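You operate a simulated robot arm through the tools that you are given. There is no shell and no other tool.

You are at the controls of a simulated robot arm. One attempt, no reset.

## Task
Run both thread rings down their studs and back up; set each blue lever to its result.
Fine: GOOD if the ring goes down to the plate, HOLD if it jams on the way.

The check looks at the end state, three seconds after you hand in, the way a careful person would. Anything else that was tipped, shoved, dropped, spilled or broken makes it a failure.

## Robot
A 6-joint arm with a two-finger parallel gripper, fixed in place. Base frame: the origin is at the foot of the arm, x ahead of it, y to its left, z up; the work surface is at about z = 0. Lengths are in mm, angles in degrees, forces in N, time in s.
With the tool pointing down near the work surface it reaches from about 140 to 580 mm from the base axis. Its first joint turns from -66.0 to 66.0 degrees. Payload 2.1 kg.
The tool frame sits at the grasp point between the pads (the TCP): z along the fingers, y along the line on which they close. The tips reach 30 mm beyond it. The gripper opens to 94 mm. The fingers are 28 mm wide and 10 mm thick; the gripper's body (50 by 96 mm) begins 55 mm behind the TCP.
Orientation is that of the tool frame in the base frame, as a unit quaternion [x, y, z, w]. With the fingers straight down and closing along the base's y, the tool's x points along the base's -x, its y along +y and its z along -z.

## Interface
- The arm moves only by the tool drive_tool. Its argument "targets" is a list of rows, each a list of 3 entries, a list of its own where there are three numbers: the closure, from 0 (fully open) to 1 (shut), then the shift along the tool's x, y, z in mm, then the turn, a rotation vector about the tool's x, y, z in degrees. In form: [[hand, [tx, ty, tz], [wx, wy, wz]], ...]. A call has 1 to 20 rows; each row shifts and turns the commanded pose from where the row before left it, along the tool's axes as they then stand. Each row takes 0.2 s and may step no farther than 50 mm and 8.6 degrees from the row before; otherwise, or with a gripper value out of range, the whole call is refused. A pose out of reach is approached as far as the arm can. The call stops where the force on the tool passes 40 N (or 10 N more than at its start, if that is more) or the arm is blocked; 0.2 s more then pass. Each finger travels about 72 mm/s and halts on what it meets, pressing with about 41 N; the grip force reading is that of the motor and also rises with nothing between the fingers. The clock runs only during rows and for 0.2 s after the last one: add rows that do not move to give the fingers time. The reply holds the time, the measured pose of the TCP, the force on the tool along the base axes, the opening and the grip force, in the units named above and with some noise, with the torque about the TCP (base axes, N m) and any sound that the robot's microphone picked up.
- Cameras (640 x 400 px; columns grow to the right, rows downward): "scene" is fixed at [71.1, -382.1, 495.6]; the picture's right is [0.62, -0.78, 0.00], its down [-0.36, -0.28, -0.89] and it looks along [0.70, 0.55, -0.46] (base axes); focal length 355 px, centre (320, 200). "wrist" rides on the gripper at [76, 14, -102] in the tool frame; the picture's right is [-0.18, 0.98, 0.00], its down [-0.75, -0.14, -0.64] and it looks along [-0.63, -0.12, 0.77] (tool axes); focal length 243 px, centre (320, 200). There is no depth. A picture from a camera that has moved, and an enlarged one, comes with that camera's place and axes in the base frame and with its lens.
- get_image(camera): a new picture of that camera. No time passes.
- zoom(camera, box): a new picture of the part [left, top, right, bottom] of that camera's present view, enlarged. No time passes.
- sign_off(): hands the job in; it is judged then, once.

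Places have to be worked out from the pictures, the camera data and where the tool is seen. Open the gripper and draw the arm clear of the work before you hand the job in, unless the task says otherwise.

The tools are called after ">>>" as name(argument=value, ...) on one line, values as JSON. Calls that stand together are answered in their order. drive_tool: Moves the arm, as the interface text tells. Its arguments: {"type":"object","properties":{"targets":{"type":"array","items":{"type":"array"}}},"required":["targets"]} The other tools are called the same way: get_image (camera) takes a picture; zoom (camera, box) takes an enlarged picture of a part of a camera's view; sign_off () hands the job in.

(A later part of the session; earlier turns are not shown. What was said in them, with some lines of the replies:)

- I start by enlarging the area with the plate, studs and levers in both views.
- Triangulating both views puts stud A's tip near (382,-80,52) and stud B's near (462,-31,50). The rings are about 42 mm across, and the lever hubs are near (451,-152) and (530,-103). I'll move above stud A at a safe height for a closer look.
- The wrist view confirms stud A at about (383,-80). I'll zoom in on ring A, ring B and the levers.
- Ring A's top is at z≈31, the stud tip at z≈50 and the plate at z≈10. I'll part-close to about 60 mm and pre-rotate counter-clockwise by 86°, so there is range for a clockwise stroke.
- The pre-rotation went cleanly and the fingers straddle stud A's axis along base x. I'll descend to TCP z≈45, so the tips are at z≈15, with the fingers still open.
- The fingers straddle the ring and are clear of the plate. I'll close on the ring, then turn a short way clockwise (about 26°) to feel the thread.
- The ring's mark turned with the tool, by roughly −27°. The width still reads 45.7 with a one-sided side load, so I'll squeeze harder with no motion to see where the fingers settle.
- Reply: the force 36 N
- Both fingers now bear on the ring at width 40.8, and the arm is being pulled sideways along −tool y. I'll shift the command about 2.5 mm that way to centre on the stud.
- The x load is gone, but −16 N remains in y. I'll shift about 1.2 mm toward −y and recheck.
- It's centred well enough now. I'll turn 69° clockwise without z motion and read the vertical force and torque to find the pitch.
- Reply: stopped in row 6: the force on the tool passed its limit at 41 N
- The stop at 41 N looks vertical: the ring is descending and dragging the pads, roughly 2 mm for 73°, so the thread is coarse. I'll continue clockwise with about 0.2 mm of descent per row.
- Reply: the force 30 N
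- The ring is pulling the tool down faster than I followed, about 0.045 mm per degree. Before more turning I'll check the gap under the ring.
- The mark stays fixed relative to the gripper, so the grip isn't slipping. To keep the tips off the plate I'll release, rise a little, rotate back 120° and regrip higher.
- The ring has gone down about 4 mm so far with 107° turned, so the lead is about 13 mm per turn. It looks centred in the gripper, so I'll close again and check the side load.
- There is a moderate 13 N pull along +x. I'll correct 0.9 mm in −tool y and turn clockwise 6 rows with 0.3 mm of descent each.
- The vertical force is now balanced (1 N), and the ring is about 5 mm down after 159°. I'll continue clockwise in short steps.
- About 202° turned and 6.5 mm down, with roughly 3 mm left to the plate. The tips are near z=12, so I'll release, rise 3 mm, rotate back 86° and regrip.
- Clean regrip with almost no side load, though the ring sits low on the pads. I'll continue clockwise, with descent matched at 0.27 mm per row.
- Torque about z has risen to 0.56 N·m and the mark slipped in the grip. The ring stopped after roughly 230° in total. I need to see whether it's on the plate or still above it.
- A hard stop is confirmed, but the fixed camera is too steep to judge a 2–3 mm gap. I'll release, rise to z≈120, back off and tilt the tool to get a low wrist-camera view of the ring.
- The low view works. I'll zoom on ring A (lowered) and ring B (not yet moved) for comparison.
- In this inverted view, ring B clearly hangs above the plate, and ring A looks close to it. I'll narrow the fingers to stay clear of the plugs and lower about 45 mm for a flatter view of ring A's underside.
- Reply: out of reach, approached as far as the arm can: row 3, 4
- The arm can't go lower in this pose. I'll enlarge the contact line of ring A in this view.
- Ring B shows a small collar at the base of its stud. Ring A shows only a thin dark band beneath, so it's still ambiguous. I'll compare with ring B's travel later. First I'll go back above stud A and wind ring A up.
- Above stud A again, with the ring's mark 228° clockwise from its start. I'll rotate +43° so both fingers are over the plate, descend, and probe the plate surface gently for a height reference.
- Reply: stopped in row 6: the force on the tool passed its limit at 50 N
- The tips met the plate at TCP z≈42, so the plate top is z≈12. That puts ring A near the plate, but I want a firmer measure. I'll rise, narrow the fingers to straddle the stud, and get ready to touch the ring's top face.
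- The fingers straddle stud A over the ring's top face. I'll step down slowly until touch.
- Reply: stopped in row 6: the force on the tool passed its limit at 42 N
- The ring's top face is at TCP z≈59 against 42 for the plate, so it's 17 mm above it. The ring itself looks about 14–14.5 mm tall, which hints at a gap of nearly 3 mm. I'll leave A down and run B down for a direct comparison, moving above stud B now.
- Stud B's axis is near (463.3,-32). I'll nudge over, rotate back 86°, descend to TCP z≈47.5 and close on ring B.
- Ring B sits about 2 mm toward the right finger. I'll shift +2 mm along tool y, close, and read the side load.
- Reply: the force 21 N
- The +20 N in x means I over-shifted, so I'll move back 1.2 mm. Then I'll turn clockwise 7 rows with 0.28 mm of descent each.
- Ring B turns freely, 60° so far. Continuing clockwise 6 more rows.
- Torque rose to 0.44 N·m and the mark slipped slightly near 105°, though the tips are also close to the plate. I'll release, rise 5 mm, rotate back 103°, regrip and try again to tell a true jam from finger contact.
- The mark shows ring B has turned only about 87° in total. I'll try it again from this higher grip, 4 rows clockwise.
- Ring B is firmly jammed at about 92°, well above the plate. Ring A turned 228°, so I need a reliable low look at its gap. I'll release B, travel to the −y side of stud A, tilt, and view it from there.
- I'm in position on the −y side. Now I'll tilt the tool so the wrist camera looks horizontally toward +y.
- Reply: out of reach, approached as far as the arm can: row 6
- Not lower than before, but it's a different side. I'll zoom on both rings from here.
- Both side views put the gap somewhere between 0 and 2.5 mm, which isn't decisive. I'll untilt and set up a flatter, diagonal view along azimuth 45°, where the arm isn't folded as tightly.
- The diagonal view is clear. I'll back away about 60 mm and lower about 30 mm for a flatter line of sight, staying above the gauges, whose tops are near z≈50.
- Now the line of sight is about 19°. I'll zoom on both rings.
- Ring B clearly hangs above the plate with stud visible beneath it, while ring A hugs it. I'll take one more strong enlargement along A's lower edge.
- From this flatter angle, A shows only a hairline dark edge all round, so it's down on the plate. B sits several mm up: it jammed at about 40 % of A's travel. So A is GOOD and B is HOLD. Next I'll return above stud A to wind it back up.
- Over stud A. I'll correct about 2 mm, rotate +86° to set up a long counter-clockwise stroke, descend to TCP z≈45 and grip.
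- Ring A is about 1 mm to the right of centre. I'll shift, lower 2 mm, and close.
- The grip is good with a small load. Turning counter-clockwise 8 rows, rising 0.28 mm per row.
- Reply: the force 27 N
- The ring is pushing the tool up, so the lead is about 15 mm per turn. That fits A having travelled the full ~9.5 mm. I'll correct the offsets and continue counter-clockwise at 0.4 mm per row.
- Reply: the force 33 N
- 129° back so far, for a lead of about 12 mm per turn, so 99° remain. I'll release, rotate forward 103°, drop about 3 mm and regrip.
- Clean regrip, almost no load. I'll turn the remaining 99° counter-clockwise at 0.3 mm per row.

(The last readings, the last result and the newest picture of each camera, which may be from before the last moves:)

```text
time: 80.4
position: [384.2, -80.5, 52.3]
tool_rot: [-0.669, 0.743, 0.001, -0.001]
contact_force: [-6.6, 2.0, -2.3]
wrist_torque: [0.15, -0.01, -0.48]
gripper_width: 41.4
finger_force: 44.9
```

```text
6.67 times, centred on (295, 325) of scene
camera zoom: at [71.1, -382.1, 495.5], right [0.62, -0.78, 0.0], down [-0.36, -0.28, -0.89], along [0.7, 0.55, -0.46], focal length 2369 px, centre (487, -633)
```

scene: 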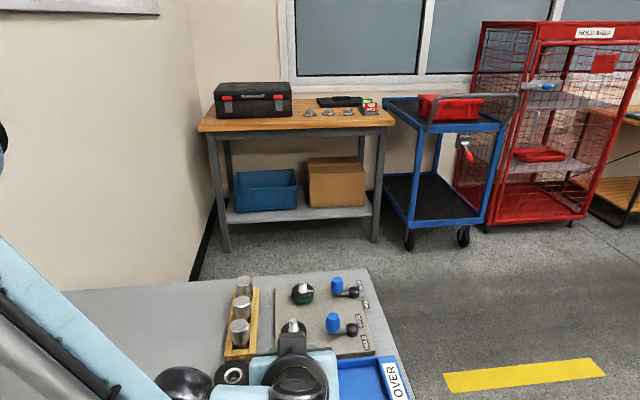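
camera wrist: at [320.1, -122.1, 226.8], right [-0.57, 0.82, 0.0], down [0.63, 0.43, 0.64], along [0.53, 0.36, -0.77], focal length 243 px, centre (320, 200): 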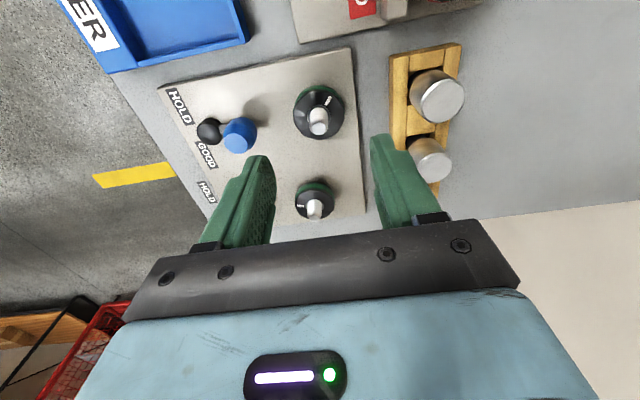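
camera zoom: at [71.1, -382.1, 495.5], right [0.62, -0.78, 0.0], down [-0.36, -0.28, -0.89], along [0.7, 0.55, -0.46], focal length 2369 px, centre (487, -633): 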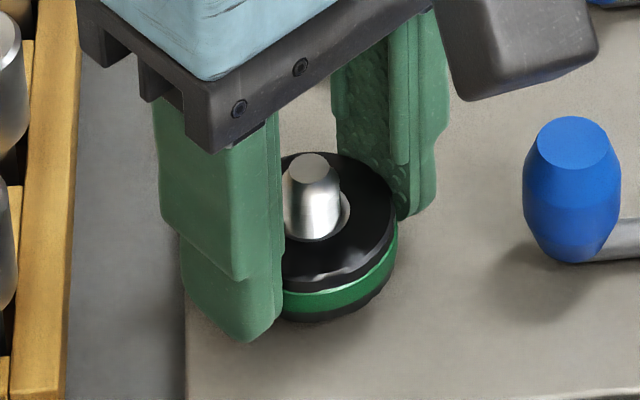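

Ring A is back at its upper stop: the mark is at its starting angle and torque is −0.48. I'll release, rise, and carry over to stud B.

>>> drive_tool(targets=[[0.36, [0, 0, 0], [0, 0, 0]], [0.36, [0, 0, 0], [0, 0, 0]], [0.36, [0, 0, -40], [0, 0, 0]], [0.36, [0, 0, -26], [0, 0, 0]], [0.36, [-28.5, -37.4, 0], [0, 0, 0]], [0.36, [-28.5, -37.4, 0], [0, 0, 0]], [0.36, [0, 0, 0], [0, 0, 8.6]], [0.36, [0, 0, 0], [0, 0, 8.6]], [0.36, [0, 0, 0], [0, 0, 8.6]], [0.36, [0, 0, 0], [0, 0, 8.6]], [0.36, [0, 0, 0], [0, 0, 8.6]], [0.36, [0, 0, 0], [0, 0, 8.6]], [0.36, [0, 0, 0], [0, 0, 8.6]], [0.36, [0, 0, 0], [0, 0, 8.6]], [0.36, [0, 0, 0], [0, 0, 8.6]], [0.36, [0, 0, 0], [0, 0, 8.6]], [0.36, [0, 0, 0], [0, 0, 8.6]], [0.36, [0, 0, 0], [0, 0, 8.6]], [0.36, [0, 0, 0], [0, 0, 0]]])

>>> zoom(camera="wrist", box=[240, 60, 400, 180])

>>> zoom(camera="scene", box=[265, 265, 385, 365])

```text
time: 84.4
position: [464.6, -31.9, 117.2]
tool_rot: [0.169, 0.986, 0.001, -0.001]
contact_force: [0.5, 0.2, -0.9]
wrist_torque: [0.0, -0.02, 0.0]
gripper_width: 60.3
finger_force: 0.1
```

```text
3.33 times, centred on (320, 120) of wrist
camera zoom: at [396.9, 7.1, 219.9], right [0.5, 0.87, 0.0], down [0.66, -0.39, 0.64], along [0.56, -0.32, -0.77], focal length 809 px, centre (320, 467)
```

zoom: 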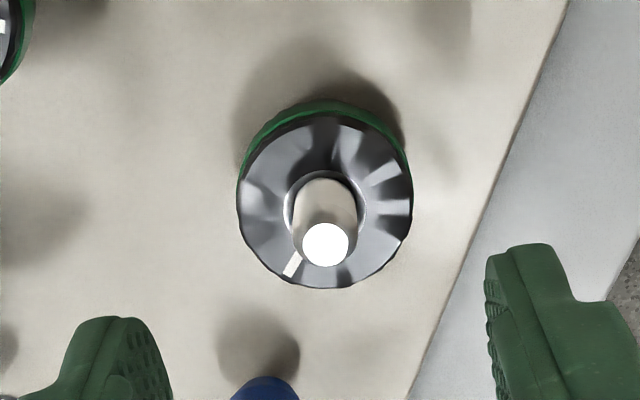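

```text
4.00 times, centred on (325, 315) of scene
camera zoom: at [71.1, -382.1, 495.6], right [0.62, -0.78, 0.0], down [-0.36, -0.28, -0.89], along [0.7, 0.55, -0.46], focal length 1421 px, centre (300, -260)
```

zoom: 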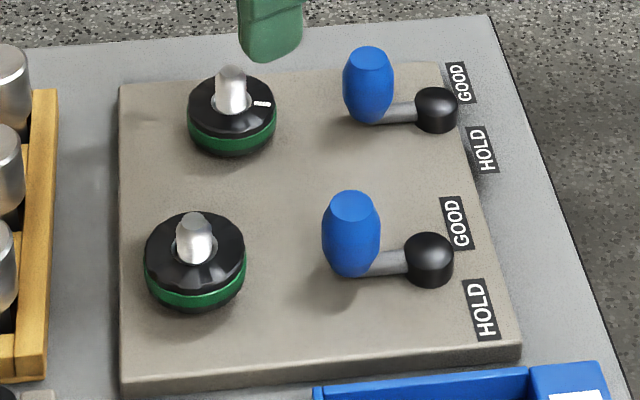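

Ring A matches its starting picture, and ring B's mark is about 92° clockwise of its start. I'll descend on B, grip and check the side load.

>>> drive_tool(targets=[[0.36, [0, 0.8, 40], [0, 0, 0]], [0.36, [0, 0, 20], [0, 0, 0]], [0.36, [0, 0, 9], [0, 0, 0]], [0.36, [0, 0, 0], [0, 0, 0]], [0.7, [0, 0, 0], [0, 0, 0]], [0.7, [0, 0, 0], [0, 0, 0]], [0.8, [0, 0, 0], [0, 0, 0]], [0.8, [0, 0, 0], [0, 0, 0]]])

>>> zoom(camera="wrist", box=[240, 100, 400, 220])

```text
time: 86.2
position: [463.9, -31.5, 48.6]
tool_rot: [0.168, 0.986, 0.0, -0.001]
contact_force: [-7.2, -14.9, -5.6]
wrist_torque: [-0.29, 0.13, 0.03]
gripper_width: 41.0
finger_force: 44.7
```

```text
3.33 times, centred on (320, 160) of wrist
camera zoom: at [397.9, 8.5, 151.7], right [0.5, 0.87, 0.0], down [0.67, -0.38, 0.64], along [0.55, -0.32, -0.77], focal length 809 px, centre (320, 333)
```

zoom: 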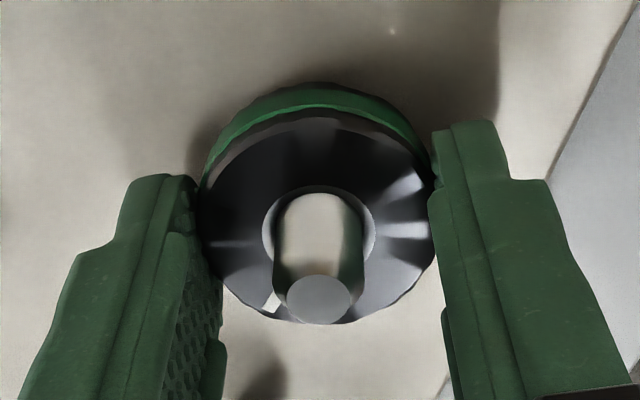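

I'll shift −0.9 mm along tool y to unload, then turn counter-clockwise about 91.5° to bring ring B back up.

>>> drive_tool(targets=[[0.8, [0, -0.9, 0], [0, 0, 0]], [0.8, [0, 0, -0.3], [0, 0, -8.6]], [0.8, [0, 0, -0.3], [0, 0, -8.6]], [0.8, [0, 0, -0.3], [0, 0, -8.6]], [0.8, [0, 0, -0.3], [0, 0, -8.6]], [0.8, [0, 0, -0.3], [0, 0, -8.6]], [0.8, [0, 0, -0.3], [0, 0, -8.6]], [0.8, [0, 0, -0.3], [0, 0, -8.6]], [0.8, [0, 0, -0.3], [0, 0, -8.6]], [0.8, [0, 0, -0.3], [0, 0, -8.6]], [0.8, [0, 0, -0.3], [0, 0, -8.6]], [0.8, [0, 0, -0.15], [0, 0, -5.5]], [0.8, [0, 0, 0], [0, 0, 0]]])

>>> zoom(camera="wrist", box=[240, 100, 400, 220])

```text
time: 89.0
position: [464.2, -30.4, 51.8]
tool_rot: [-0.59, 0.807, 0.003, 0.001]
contact_force: [-3.7, 22.3, 10.6]
wrist_torque: [-0.29, 0.06, 0.0]
gripper_width: 41.1
finger_force: 44.8
```

```text
3.33 times, centred on (320, 160) of wrist
camera zoom: at [427.6, -98.4, 154.1], right [-0.88, 0.47, 0.0], down [0.36, 0.67, 0.65], along [0.3, 0.57, -0.76], focal length 809 px, centre (320, 333)
```

zoom: 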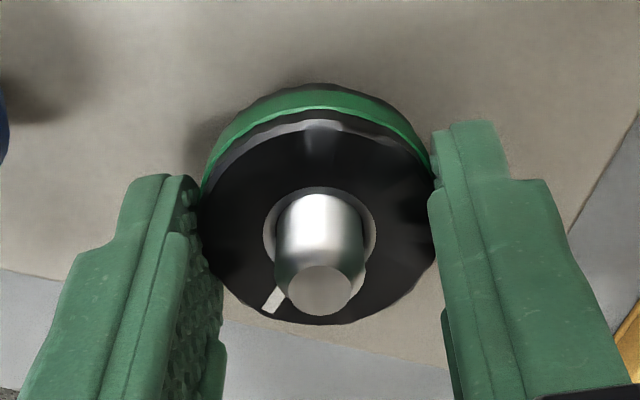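

Ring B's mark is back at its start angle of about 37°. I'll add a 4° nudge to bring it fully to the top, then release and rise.

>>> drive_tool(targets=[[0.8, [0, 0, -0.15], [0, 0, -4.3]], [0.8, [0, 0, 0], [0, 0, 0]], [0.36, [0, 0, 0], [0, 0, 0]], [0.36, [0, 0, 0], [0, 0, 0]], [0.36, [0, 0, -40], [0, 0, 0]], [0.36, [0, 0, -40], [0, 0, 0]], [0.36, [0, 0, 0], [0, 0, 0]]])

>>> get_image(camera="wrist")

>>> zoom(camera="scene", box=[265, 265, 385, 365])

```text
time: 90.6
position: [463.7, -32.0, 131.7]
tool_rot: [-0.618, 0.786, 0.001, 0.001]
contact_force: [0.9, -0.4, 0.1]
wrist_torque: [0.01, -0.02, 0.0]
gripper_width: 60.5
finger_force: 0.0
```

```text
taken
camera wrist: at [432.4, -102.7, 233.6], right [-0.91, 0.41, 0.0], down [0.31, 0.7, 0.64], along [0.26, 0.59, -0.77], focal length 243 px, centre (320, 200)
```

wrist: 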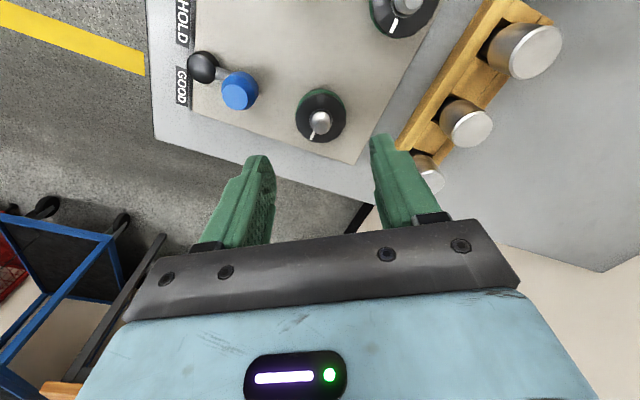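

```text
4.00 times, centred on (325, 315) of scene
camera zoom: at [71.1, -382.1, 495.6], right [0.62, -0.78, 0.0], down [-0.36, -0.28, -0.89], along [0.7, 0.55, -0.46], focal length 1421 px, centre (300, -260)
```

zoom: 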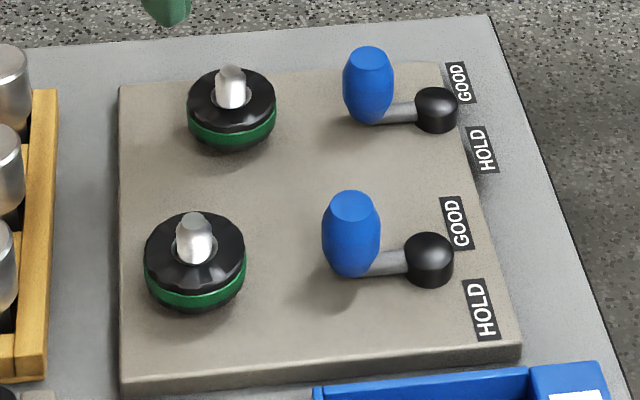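

Both rings are back where they started. For the levers, I'll look closely at lever B and its labels from here to refine the hub and knob positions.

>>> zoom(camera="wrist", box=[160, 0, 280, 130])

>>> zoom(camera="scene", box=[320, 265, 390, 305])

>>> zoom(camera="scene", box=[315, 305, 395, 360])

```text
3.08 times, centred on (220, 65) of wrist
camera zoom: at [432.4, -102.7, 233.6], right [-0.91, 0.41, 0.0], down [0.31, 0.7, 0.64], along [0.26, 0.59, -0.77], focal length 746 px, centre (628, 615)
```

zoom: 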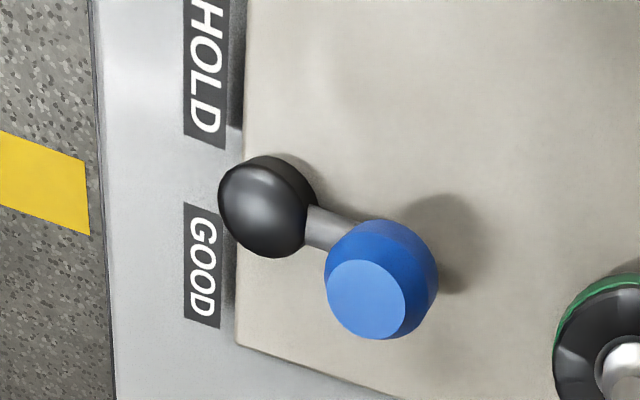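

```text
9.14 times, centred on (355, 285) of scene
camera zoom: at [71.1, -382.1, 495.6], right [0.62, -0.78, 0.0], down [-0.36, -0.28, -0.89], along [0.7, 0.55, -0.46], focal length 3249 px, centre (0, -577)
```

zoom: 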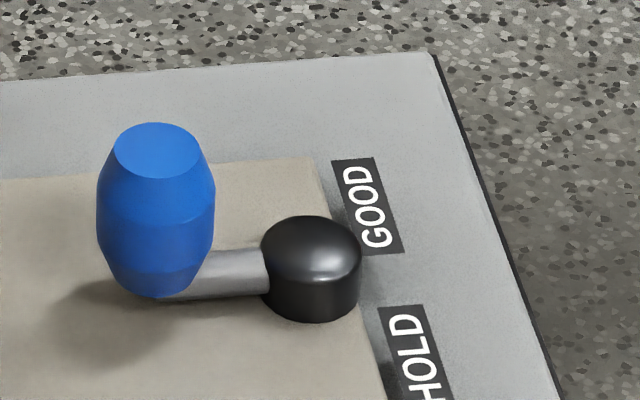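

```text
7.27 times, centred on (355, 332) of scene
camera zoom: at [71.1, -382.1, 495.6], right [0.62, -0.78, 0.0], down [-0.36, -0.28, -0.89], along [0.7, 0.55, -0.46], focal length 2584 px, centre (66, -764)
```

zoom: 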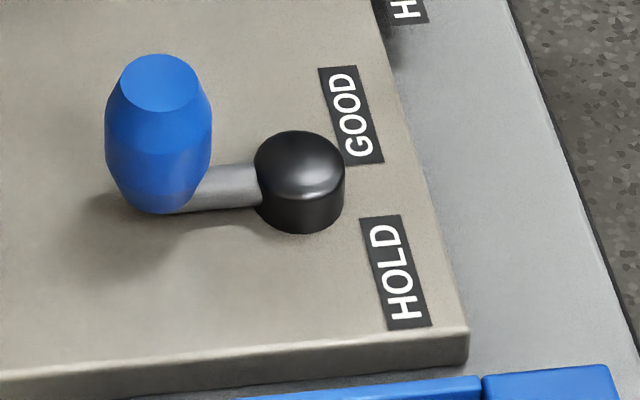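

Hub B is at about (531,-102), with its knob at about (509.5,-78). Its HOLD label lies counter-clockwise from the current position. I'll close the fingers, rotate to yaw ≈ +44°, and move above a point behind knob B near (529,-58).

>>> drive_tool(targets=[[1, [0, 0, 0], [0, 0, 8.6]], [1, [0, 0, 0], [0, 0, 8.6]], [1, [0, 0, 0], [0, 0, 8.6]], [1, [0, 0, 0], [0, 0, 8.6]], [1, [0, 0, 0], [0, 0, 8.6]], [1, [0, 0, 0], [0, 0, 8.6]], [1, [0, 0, 0], [0, 0, 8.6]], [1, [0, 0, 0], [0, 0, 8.6]], [1, [0, 0, 0], [0, 0, 8.6]], [1, [0, 0, 0], [0, 0, 8.6]], [1, [0, 0, 0], [0, 0, 8.6]], [1, [0, 0, 0], [0, 0, 8.6]], [1, [0, 0, 0], [0, 0, 8.6]], [1, [0, 0, 0], [0, 0, 8.6]], [1, [-32.6, 13.5, 0], [0, 0, 0]], [1, [-32.6, 13.5, 0], [0, 0, 0]], [1, [0, 0, 0], [0, 0, 0]]])

>>> get_image(camera="wrist")

>>> get_image(camera="scene")

```text
time: 94.2
position: [530.1, -59.1, 131.7]
tool_rot: [0.374, 0.927, 0.001, -0.001]
contact_force: [0.2, 0.2, -0.9]
wrist_torque: [0.01, 0.02, 0.0]
gripper_width: 0.1
finger_force: 32.9
```

```text
taken
camera wrist: at [485.1, 4.5, 233.9], right [0.81, 0.58, 0.0], down [0.45, -0.63, 0.64], along [0.37, -0.52, -0.77], focal length 243 px, centre (320, 200)
```

wrist: 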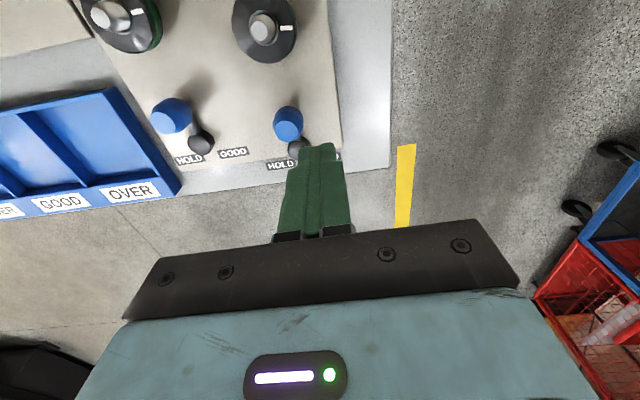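

```text
taken
```

scene: 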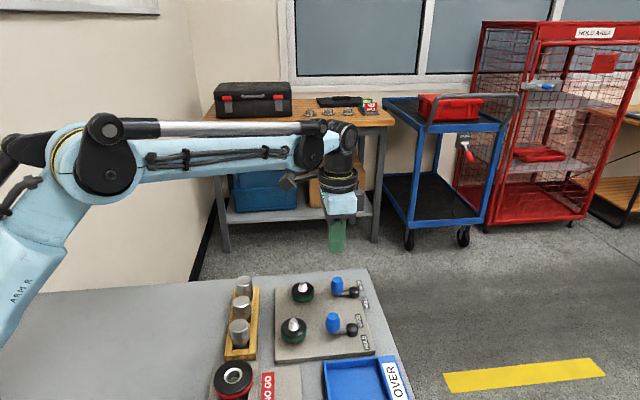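

The knob's estimated position differs a little between views, so I'll zoom to pin it down before descending.

>>> zoom(camera="wrist", box=[240, 80, 360, 190])

>>> zoom(camera="wrist", box=[140, 80, 300, 200])

```text
3.64 times, centred on (300, 135) of wrist
camera zoom: at [485.1, 4.5, 233.9], right [0.81, 0.58, 0.0], down [0.45, -0.63, 0.64], along [0.37, -0.52, -0.77], focal length 882 px, centre (393, 436)
```

zoom: 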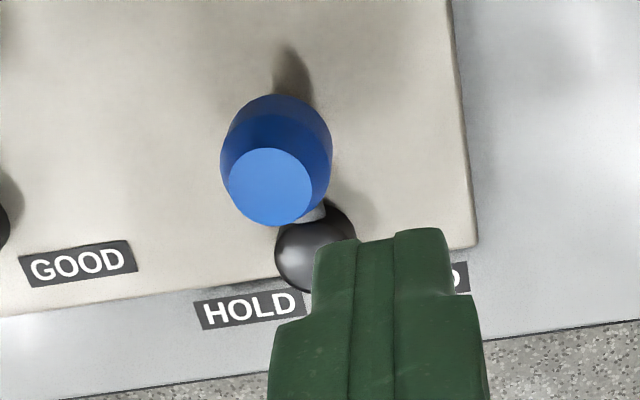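

```text
3.33 times, centred on (220, 140) of wrist
camera zoom: at [485.1, 4.5, 233.9], right [0.81, 0.58, 0.0], down [0.45, -0.63, 0.64], along [0.37, -0.52, -0.77], focal length 809 px, centre (653, 400)
```

zoom: 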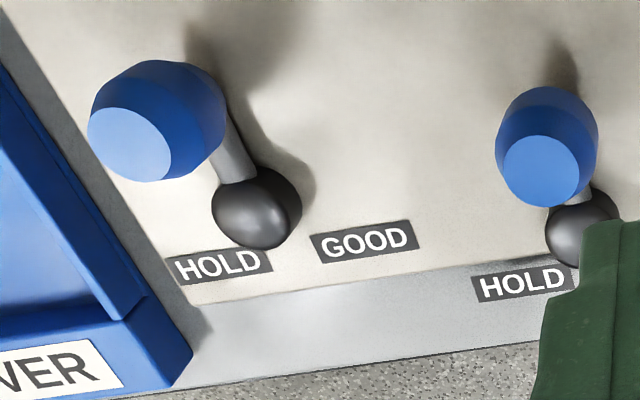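

Knob B's centre is (510,-76) and hub B is (532,-100), and the closed fingers sit about 4 mm clear behind the knob. I'll back off 2 mm more and descend to TCP z≈66, with tips at 36.

>>> drive_tool(targets=[[1, [0, 2, 0], [0, 0, 0]], [1, [0, 0, 30], [0, 0, 0]], [1, [0, 0, 20], [0, 0, 0]], [1, [0, 0, 15], [0, 0, 0]], [1, [0, 0, 0], [0, 0, 0]]])

>>> zoom(camera="wrist", box=[220, 60, 380, 180])

>>> zoom(camera="scene", box=[300, 250, 400, 320])

```text
time: 95.4
position: [530.4, -54.9, 66.6]
tool_rot: [0.375, 0.927, 0.0, -0.001]
contact_force: [1.0, -0.1, -0.1]
wrist_torque: [-0.01, -0.03, -0.02]
gripper_width: 0.0
finger_force: 32.6
```

```text
3.33 times, centred on (300, 120) of wrist
camera zoom: at [485.8, 7.7, 168.5], right [0.81, 0.58, 0.0], down [0.45, -0.63, 0.64], along [0.37, -0.52, -0.77], focal length 809 px, centre (387, 467)
```

zoom: 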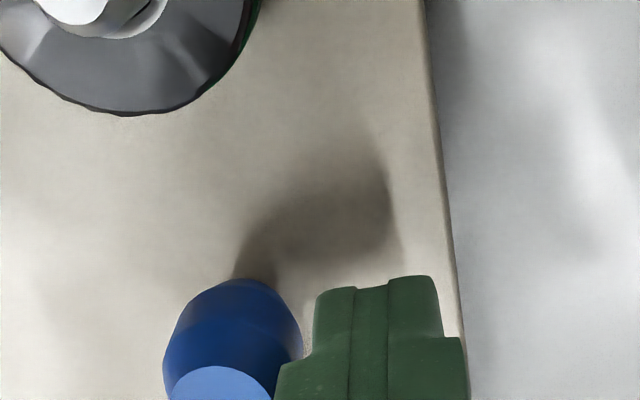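

```text
5.71 times, centred on (350, 285) of scene
camera zoom: at [71.1, -382.1, 495.6], right [0.62, -0.78, 0.0], down [-0.36, -0.28, -0.89], along [0.7, 0.55, -0.46], focal length 2031 px, centre (149, -286)
```

zoom: 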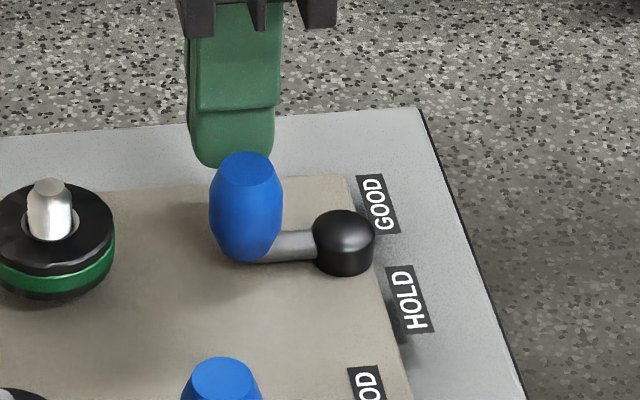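

The fingers are behind knob B. I'll close the ~8 mm gap, then sweep counter-clockwise about the hub for 5 rows (43°), with the tool turning along.

>>> drive_tool(targets=[[1, [0, -4, 0], [0, 0, 0]], [1, [0, -4, 0], [0, 0, 0]], [1, [2.99, -5.19, 0], [0, 0, -8.6]], [1, [2.99, -5.19, 0], [0, 0, -8.6]], [1, [2.99, -5.19, 0], [0, 0, -8.6]], [1, [2.99, -5.19, 0], [0, 0, -8.6]], [1, [2.99, -5.19, 0], [0, 0, -8.6]], [1, [0, 0, 0], [0, 0, 0]]])

>>> zoom(camera="wrist", box=[200, 60, 400, 200])

>>> zoom(camera="scene", box=[300, 250, 400, 320])

```text
time: 97.2
position: [501.9, -74.8, 66.1]
tool_rot: [0.005, 1.0, 0.004, 0.002]
contact_force: [15.1, 20.6, 1.0]
wrist_torque: [0.64, -0.48, 0.1]
gripper_width: 0.0
finger_force: 33.1
```

```text
2.86 times, centred on (300, 130) of wrist
camera zoom: at [426.1, -60.4, 169.0], right [0.19, 0.98, 0.01], down [0.75, -0.15, 0.64], along [0.63, -0.12, -0.77], focal length 693 px, centre (377, 400)
```

zoom: 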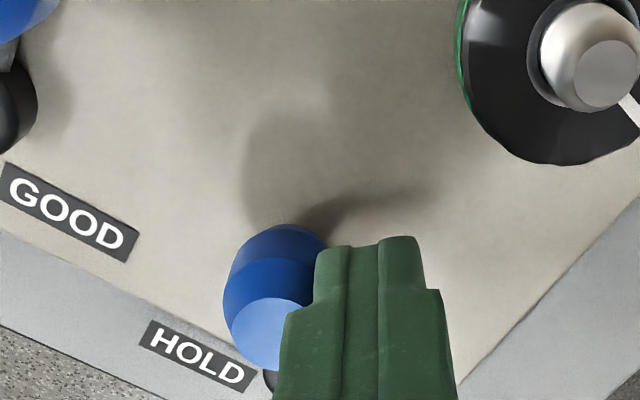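

```text
5.71 times, centred on (350, 285) of scene
camera zoom: at [71.2, -382.1, 495.5], right [0.62, -0.78, 0.0], down [-0.36, -0.28, -0.89], along [0.7, 0.55, -0.46], focal length 2031 px, centre (149, -286)
```

zoom: 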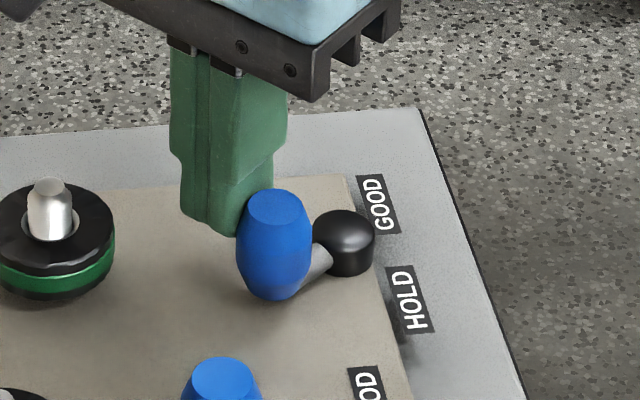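

Lever B is swinging toward HOLD, about 45° so far with ~25 N of resistance. Continuing 4 more rows.

>>> drive_tool(targets=[[1, [2.99, -5.19, 0], [0, 0, -8.6]], [1, [2.99, -5.19, 0], [0, 0, -8.6]], [1, [2.99, -5.19, 0], [0, 0, -8.6]], [1, [2.99, -5.19, 0], [0, 0, -8.6]], [1, [0, 0, 0], [0, 0, 0]]])

>>> zoom(camera="wrist", box=[200, 60, 400, 200])

>>> zoom(camera="scene", box=[300, 250, 400, 320])

```text
time: 97.6
position: [500.7, -75.0, 66.5]
tool_rot: [-0.053, 0.999, 0.009, 0.004]
contact_force: [0.3, 4.1, 0.9]
wrist_torque: [0.11, 0.02, 0.0]
gripper_width: 0.1
finger_force: 33.0
stopped in row 1: the force on the tool passed its limit at 43 N (the readings are from after the stop); the commanded pose is now the measured one
```

```text
2.86 times, centred on (300, 130) of wrist
camera zoom: at [423.2, -70.0, 168.9], right [0.08, 1.0, 0.02], down [0.76, -0.07, 0.65], along [0.65, -0.04, -0.76], focal length 693 px, centre (377, 400)
```

zoom: 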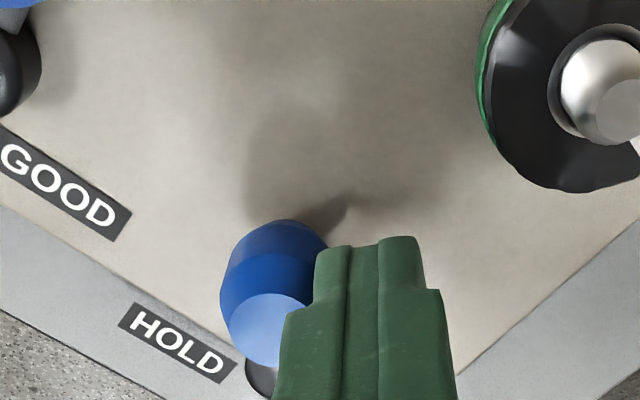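

```text
5.71 times, centred on (350, 285) of scene
camera zoom: at [71.1, -382.1, 495.6], right [0.62, -0.78, 0.0], down [-0.36, -0.28, -0.89], along [0.7, 0.55, -0.46], focal length 2031 px, centre (149, -286)
```

zoom: 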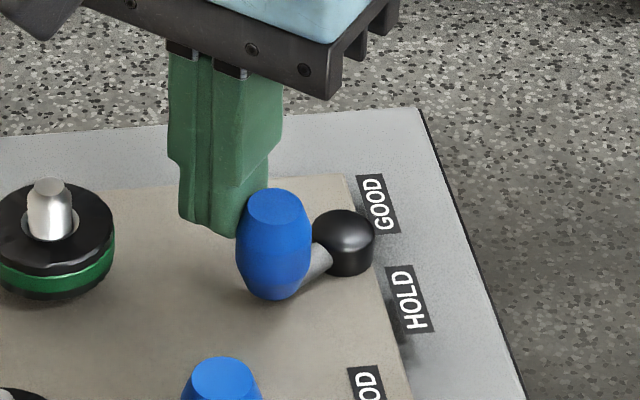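

The lever stopped dead about 43° toward HOLD. I'll make one more short straight push to confirm it's the end stop.

>>> drive_tool(targets=[[1, [0, -1.5, 0], [0, 0, 0]], [1, [0, -1.0, 0], [0, 0, 0]], [1, [0, 0, 0], [0, 0, 0]]])

>>> zoom(camera="scene", box=[300, 250, 400, 320])

```text
time: 98.4
position: [500.9, -77.2, 66.1]
tool_rot: [-0.053, 0.999, 0.012, 0.003]
contact_force: [-6.9, 26.0, 9.0]
wrist_torque: [0.74, 0.25, -0.12]
gripper_width: 0.2
finger_force: 33.0
```

```text
5.71 times, centred on (350, 285) of scene
camera zoom: at [71.1, -382.1, 495.6], right [0.62, -0.78, 0.0], down [-0.36, -0.28, -0.89], along [0.7, 0.55, -0.46], focal length 2031 px, centre (149, -286)
```

zoom: 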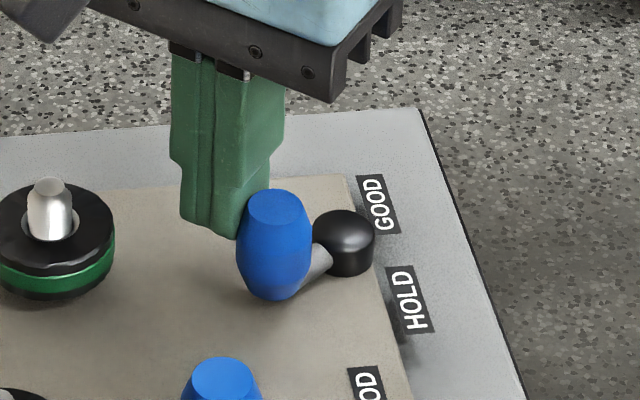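

Same spot under 26 N, so lever B is against its HOLD-side stop. I'll back off, rise, and check that it stays put.

>>> drive_tool(targets=[[1, [0, 4, 0], [0, 0, 0]], [1, [0, 6, 0], [0, 0, 0]], [1, [0, 0, -35], [0, 0, 0]], [1, [0, 0, -30], [0, 0, 0]], [1, [0, 0, 0], [0, 0, 0]]])

>>> zoom(camera="scene", box=[310, 260, 390, 360])

>>> get_image(camera="wrist")

>>> zoom(camera="wrist", box=[140, 60, 340, 200])

```text
time: 99.6
position: [500.5, -69.9, 133.0]
tool_rot: [-0.051, 0.999, 0.008, 0.004]
contact_force: [-0.2, -0.3, 0.1]
wrist_torque: [-0.01, -0.03, 0.02]
gripper_width: 0.1
finger_force: 33.0
```

```text
4.00 times, centred on (350, 310) of scene
camera zoom: at [71.1, -382.1, 495.6], right [0.62, -0.78, 0.0], down [-0.36, -0.28, -0.89], along [0.7, 0.55, -0.46], focal length 1421 px, centre (200, -240)
```

zoom: 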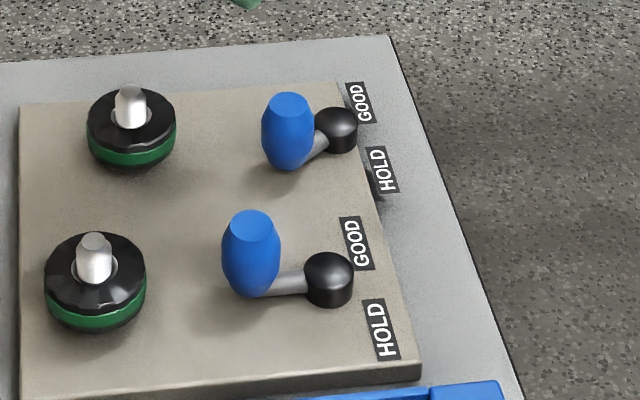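

```text
taken
camera wrist: at [422.7, -63.7, 234.4], right [0.08, 1.0, 0.02], down [0.76, -0.07, 0.65], along [0.64, -0.04, -0.76], focal length 243 px, centre (320, 200)
```

wrist: 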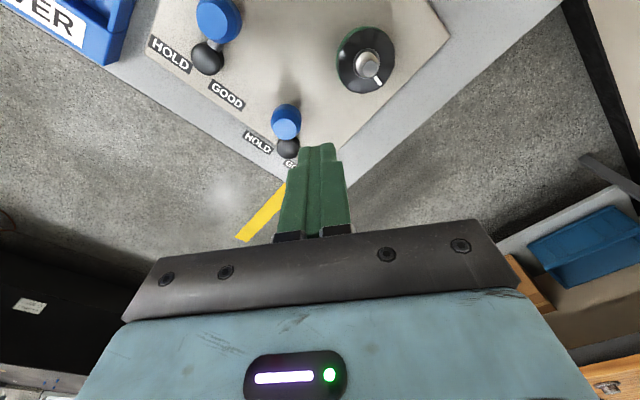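

```text
2.86 times, centred on (240, 130) of wrist
camera zoom: at [422.7, -63.7, 234.4], right [0.08, 1.0, 0.02], down [0.76, -0.07, 0.65], along [0.64, -0.04, -0.76], focal length 693 px, centre (549, 400)
```

zoom: 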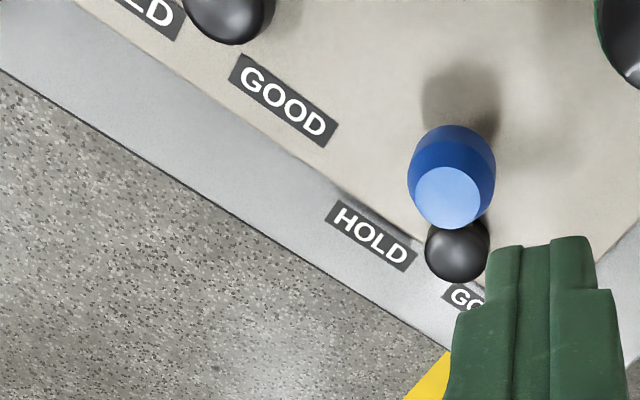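

Lever B holds on the HOLD side. Next is lever A, which must go clockwise toward GOOD. I'll rotate to yaw ≈ −43° and move above a point behind knob A near (405,-148).

>>> drive_tool(targets=[[1, [0, 0, 0], [0, 0, -8.6]], [1, [0, 0, 0], [0, 0, -8.6]], [1, [0, 0, 0], [0, 0, -8.6]], [1, [0, 0, 0], [0, 0, -8.6]], [1, [0, 0, 0], [0, 0, -2.7]], [1, [41, 2.8, 0], [0, 0, 0]], [1, [41, 2.8, 0], [0, 0, 0]], [1, [41, 2.8, 0], [0, 0, 0]], [1, [0, 0, 0], [0, 0, 0]]])

>>> get_image(camera="wrist")

>>> zoom(camera="wrist", box=[240, 80, 400, 200])

```text
time: 101.6
position: [404.1, -147.1, 128.2]
tool_rot: [-0.368, 0.93, 0.006, 0.006]
contact_force: [0.1, -0.4, -1.0]
wrist_torque: [0.0, -0.02, 0.01]
gripper_width: 0.1
finger_force: 32.8
```

```text
taken
camera wrist: at [337.1, -189.7, 230.8], right [-0.54, 0.84, 0.01], down [0.64, 0.4, 0.65], along [0.55, 0.36, -0.76], focal length 243 px, centre (320, 200)
```

wrist: 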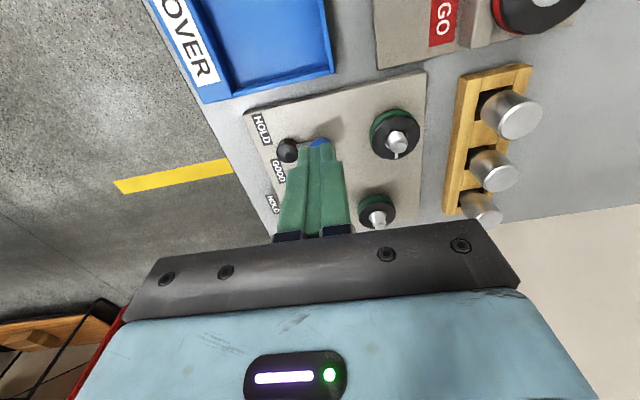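

```text
3.33 times, centred on (320, 140) of wrist
camera zoom: at [337.1, -189.7, 230.8], right [-0.54, 0.84, 0.01], down [0.64, 0.4, 0.65], along [0.55, 0.36, -0.76], focal length 809 px, centre (320, 400)
```

zoom: 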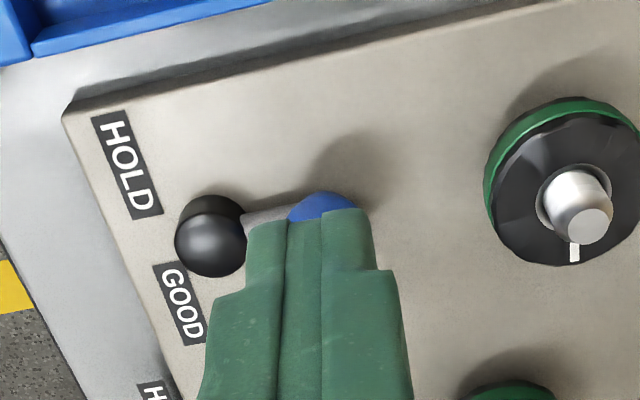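

Hub A confirms at about (451,-150.5), and the closed fingers are ~6 mm behind knob A. I'll back off 2 mm more and descend to TCP z≈66.

>>> drive_tool(targets=[[1, [2, 0, 0], [0, 0, 0]], [1, [0, 0, 30], [0, 0, 0]], [1, [0, 0, 20], [0, 0, 0]], [1, [0, 0, 12], [0, 0, 0]], [1, [0, 0, 0], [0, 0, 0]]])

>>> zoom(camera="scene", box=[290, 290, 390, 370])

>>> zoom(camera="wrist", box=[200, 80, 400, 220])

```text
time: 102.8
position: [402.8, -146.3, 68.5]
tool_rot: [-0.366, 0.931, 0.007, 0.006]
contact_force: [0.3, -0.1, 0.0]
wrist_torque: [-0.05, -0.01, 0.04]
gripper_width: 0.0
finger_force: 32.9
```

```text
5.00 times, centred on (340, 330) of scene
camera zoom: at [71.1, -382.1, 495.6], right [0.62, -0.78, 0.0], down [-0.36, -0.28, -0.89], along [0.7, 0.55, -0.46], focal length 1777 px, centre (220, -450)
```

zoom: 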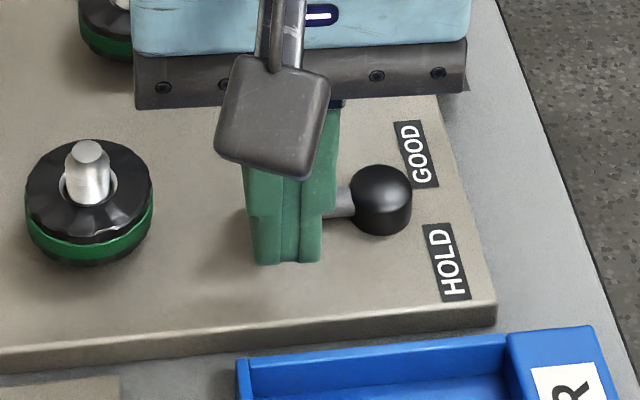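

```text
2.86 times, centred on (300, 150) of wrist
camera zoom: at [337.1, -189.6, 169.3], right [-0.54, 0.84, 0.01], down [0.64, 0.4, 0.65], along [0.55, 0.36, -0.76], focal length 693 px, centre (377, 343)
```

zoom: 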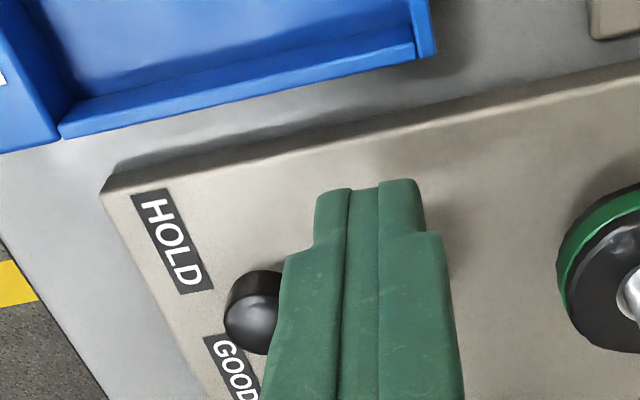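

Clear, with no contact. I'll close the ~6 mm gap and sweep clockwise about hub A for 4 rows.

>>> drive_tool(targets=[[1, [-3, 0, 0], [0, 0, 0]], [1, [-3, 0, 0], [0, 0, 0]], [1, [-5.23, 3.59, 0], [0, 0, 8.6]], [1, [-5.23, 3.59, 0], [0, 0, 8.6]], [1, [-5.23, 3.59, 0], [0, 0, 8.6]], [1, [-5.23, 3.59, 0], [0, 0, 8.6]], [1, [0, 0, 0], [0, 0, 0]]])

>>> zoom(camera="scene", box=[290, 290, 390, 370])

>>> zoom(camera="wrist", box=[200, 80, 400, 220])

```text
time: 104.4
position: [418.2, -121.3, 68.6]
tool_rot: [-0.073, 0.997, 0.008, 0.004]
contact_force: [0.1, -0.9, -0.2]
wrist_torque: [0.0, 0.05, -0.02]
gripper_width: 0.0
finger_force: 33.1
```

```text
5.00 times, centred on (340, 330) of scene
camera zoom: at [71.1, -382.1, 495.6], right [0.62, -0.78, 0.0], down [-0.36, -0.28, -0.89], along [0.7, 0.55, -0.46], focal length 1777 px, centre (220, -450)
```

zoom: 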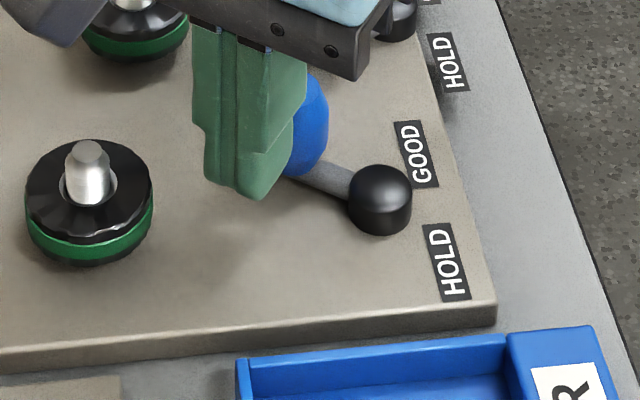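

```text
2.86 times, centred on (300, 150) of wrist
camera zoom: at [340.1, -119.3, 170.5], right [0.04, 1.0, 0.02], down [0.76, -0.04, 0.65], along [0.65, -0.01, -0.76], focal length 693 px, centre (377, 343)
```

zoom: 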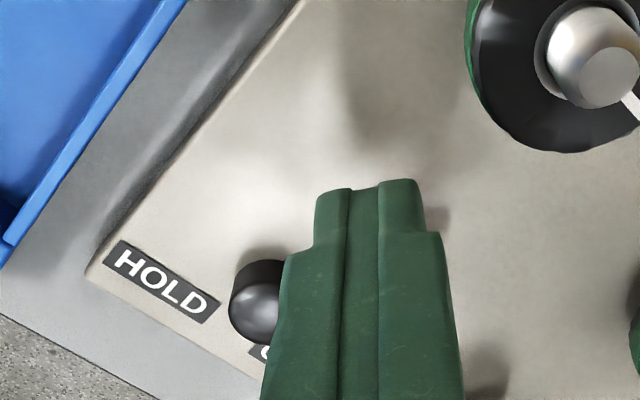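

Lever A is moving toward GOOD, about 30° so far. Continuing the sweep until the end stop.

>>> drive_tool(targets=[[1, [-5.23, 3.59, 0], [0, 0, 8.6]], [1, [-5.23, 3.0, 0], [0, 0, 4]], [1, [-3, 0, 0], [0, 0, 0]], [1, [-3, 0, 0], [0, 0, 0]], [1, [0, 0, 0], [0, 0, 0]]])

>>> zoom(camera="scene", box=[290, 290, 390, 370])

```text
time: 105.2
position: [423.6, -114.8, 68.0]
tool_rot: [0.037, 0.999, 0.006, -0.006]
contact_force: [-2.9, -1.4, 0.8]
wrist_torque: [-0.07, 0.09, 0.01]
gripper_width: 0.0
finger_force: 33.0
stopped in row 3: the force on the tool passed its limit at 46 N (the readings are from after the stop); the commanded pose is now the measured one
```

```text
5.00 times, centred on (340, 330) of scene
camera zoom: at [71.2, -382.1, 495.6], right [0.62, -0.78, 0.0], down [-0.36, -0.28, -0.89], along [0.7, 0.55, -0.46], focal length 1777 px, centre (220, -450)
```

zoom: 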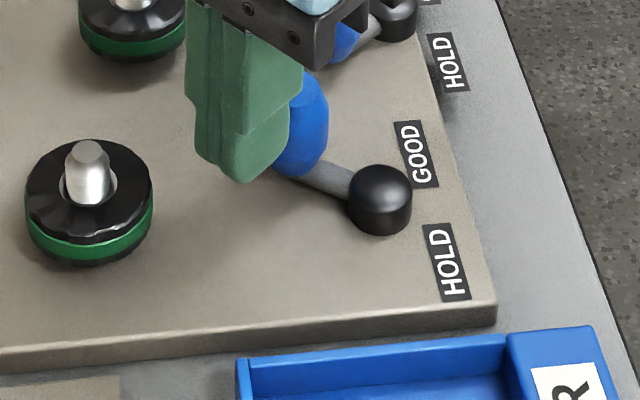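

The force limit tripped, so it's likely at the end stop. One more short push along +x to confirm.

>>> drive_tool(targets=[[1, [-1.5, 0, 0], [0, 0, 0]], [1, [-1.0, 0, 0], [0, 0, 0]], [1, [0, 0, 0], [0, 0, 0]]])

>>> zoom(camera="scene", box=[290, 290, 390, 370])

```text
time: 106.0
position: [424.0, -113.4, 67.5]
tool_rot: [0.037, 0.999, 0.007, -0.013]
contact_force: [-32.8, 2.9, 18.8]
wrist_torque: [0.05, 0.76, 0.0]
gripper_width: 0.0
finger_force: 33.3
```

```text
5.00 times, centred on (340, 330) of scene
camera zoom: at [71.0, -382.1, 495.6], right [0.62, -0.78, 0.0], down [-0.36, -0.28, -0.89], along [0.7, 0.55, -0.46], focal length 1777 px, centre (220, -450)
```

zoom: 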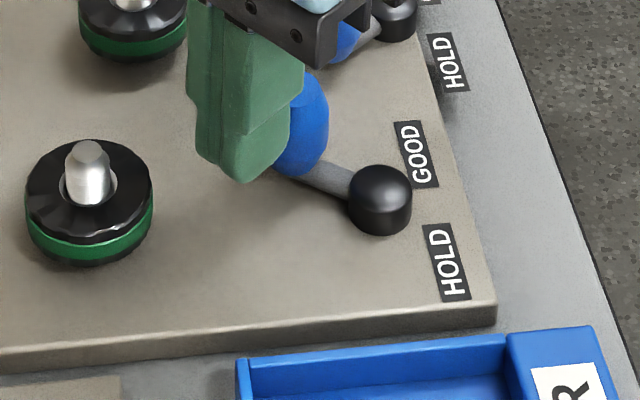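

33 N with no movement, so lever A is at its GOOD-side stop. I'll back off, rise and inspect everything.

>>> drive_tool(targets=[[1, [4, 0, 0], [0, 0, 0]], [1, [6, 0, 0], [0, 0, 0]], [1, [0, 0, -40], [0, 0, 0]], [1, [0, 0, -40], [0, 0, 0]], [1, [0, 0, -40], [0, 0, 0]], [0.5, [40, 0, -20], [0, 0, 0]], [0, [40, 0, -20], [0, 0, 0]], [0, [0, 0, 0], [0, 0, 0]]])

>>> get_image(camera="scene")

>>> zoom(camera="scene", box=[265, 265, 385, 365])

>>> get_image(camera="wrist")

```text
time: 107.8
position: [338.1, -108.6, 231.4]
tool_rot: [0.037, 0.999, 0.007, -0.006]
contact_force: [0.0, -0.3, 0.3]
wrist_torque: [0.01, 0.05, 0.02]
gripper_width: 94.0
finger_force: 0.0
```

```text
taken
```

scene: 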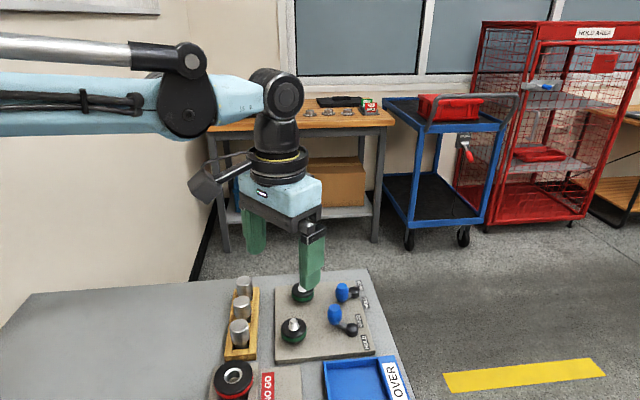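

```text
4.00 times, centred on (325, 315) of scene
camera zoom: at [71.1, -382.1, 495.6], right [0.62, -0.78, 0.0], down [-0.36, -0.28, -0.89], along [0.7, 0.55, -0.46], focal length 1421 px, centre (300, -260)
```

zoom: 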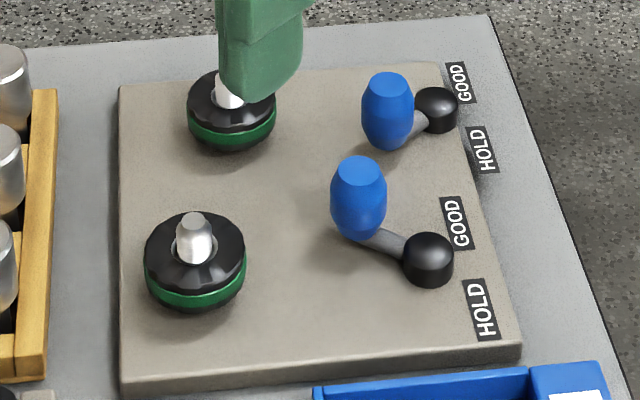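

```text
taken
camera wrist: at [263.8, -89.7, 334.4], right [0.26, 0.97, 0.01], down [0.75, -0.2, 0.63], along [0.61, -0.15, -0.78], focal length 243 px, centre (320, 200)
```

wrist: 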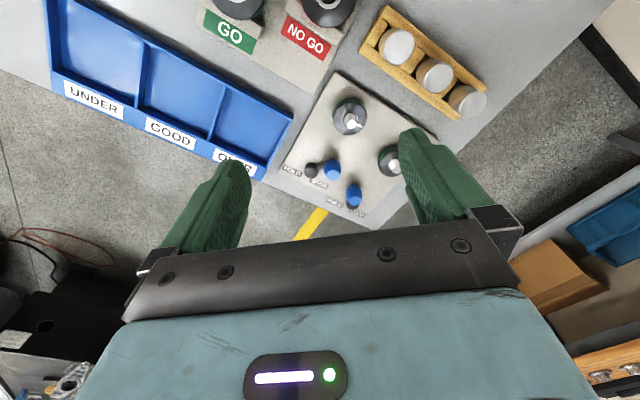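

Lever A rests on the GOOD side, lever B on HOLD, both rings are back up, and nothing else has moved. I'll draw the open gripper further clear, back toward its starting pose, and check once more.

>>> drive_tool(targets=[[0, [10, 15, -35], [0, 0, 0]], [0, [10, 20, -30], [0, 0, 0]], [0, [10, 20, -25], [0, 0, 0]], [0, [0, 0, 0], [0, 0, 0]]])

>>> zoom(camera="scene", box=[200, 250, 420, 400])

>>> zoom(camera="scene", box=[265, 265, 385, 365])

```text
time: 108.8
position: [312.4, -52.5, 319.8]
tool_rot: [0.037, 0.999, 0.006, -0.006]
contact_force: [0.3, -0.1, -0.5]
wrist_torque: [0.0, 0.01, 0.01]
gripper_width: 94.1
finger_force: 0.0
```

```text
2.67 times, centred on (310, 325) of scene
camera zoom: at [71.1, -382.1, 495.6], right [0.62, -0.78, 0.0], down [-0.36, -0.28, -0.89], along [0.7, 0.55, -0.46], focal length 948 px, centre (347, -133)
```

zoom: 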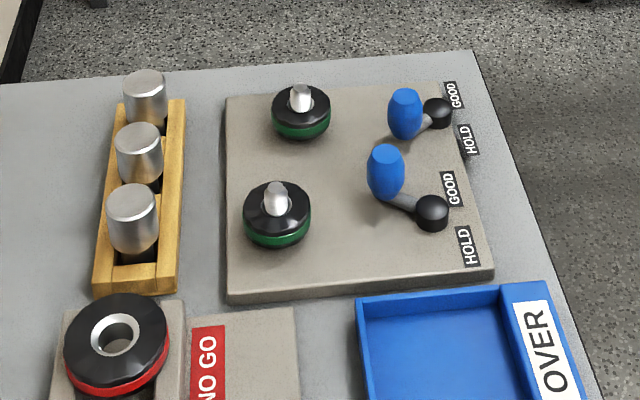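

```text
4.00 times, centred on (325, 315) of scene
camera zoom: at [71.1, -382.1, 495.6], right [0.62, -0.78, 0.0], down [-0.36, -0.28, -0.89], along [0.7, 0.55, -0.46], focal length 1421 px, centre (300, -260)
```

zoom: 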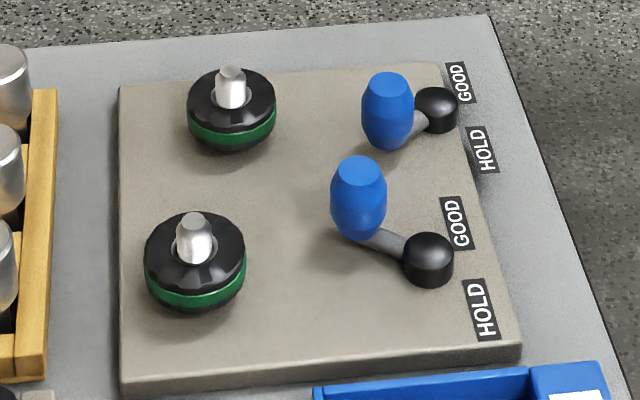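

The final view shows both rings back at the top, lever A thrown to GOOD, lever B thrown to HOLD, everything else undisturbed, and the gripper open and clear. I'm handing the job in.

>>> sign_off()

```text
The job is handed in.
```

I ran both rings down and back up, set both levers and handed the job in. The least certain call is ring A's GOOD.

| Ring | What happened | Lever |
|---|---|---|
| A (near stud) | Turned freely about 228° (roughly 8 mm down), then stopped at the plate | GOOD |
| B (far stud) | Jammed after about 92° (roughly 3 mm down); a second try from a fresh grip also stuck | HOLD |

- **Ring A:** in the low camera views I could not rule out a gap of about 1 mm under it. I took that as seated because ring B stopped several millimetres higher. If ring A actually jammed just short of the plate, GOOD is wrong.
- **Levers:** each one was pushed to a hard stop on its label's side. I assumed the knob's side is what counts. The labels sit behind the hub, so someone reading the arm as a pointer through the hub would read the opposite setting.

Both rings are back at their starting height and angle. In the last pictures nothing else had moved, and the gripper is open and clear of the work.
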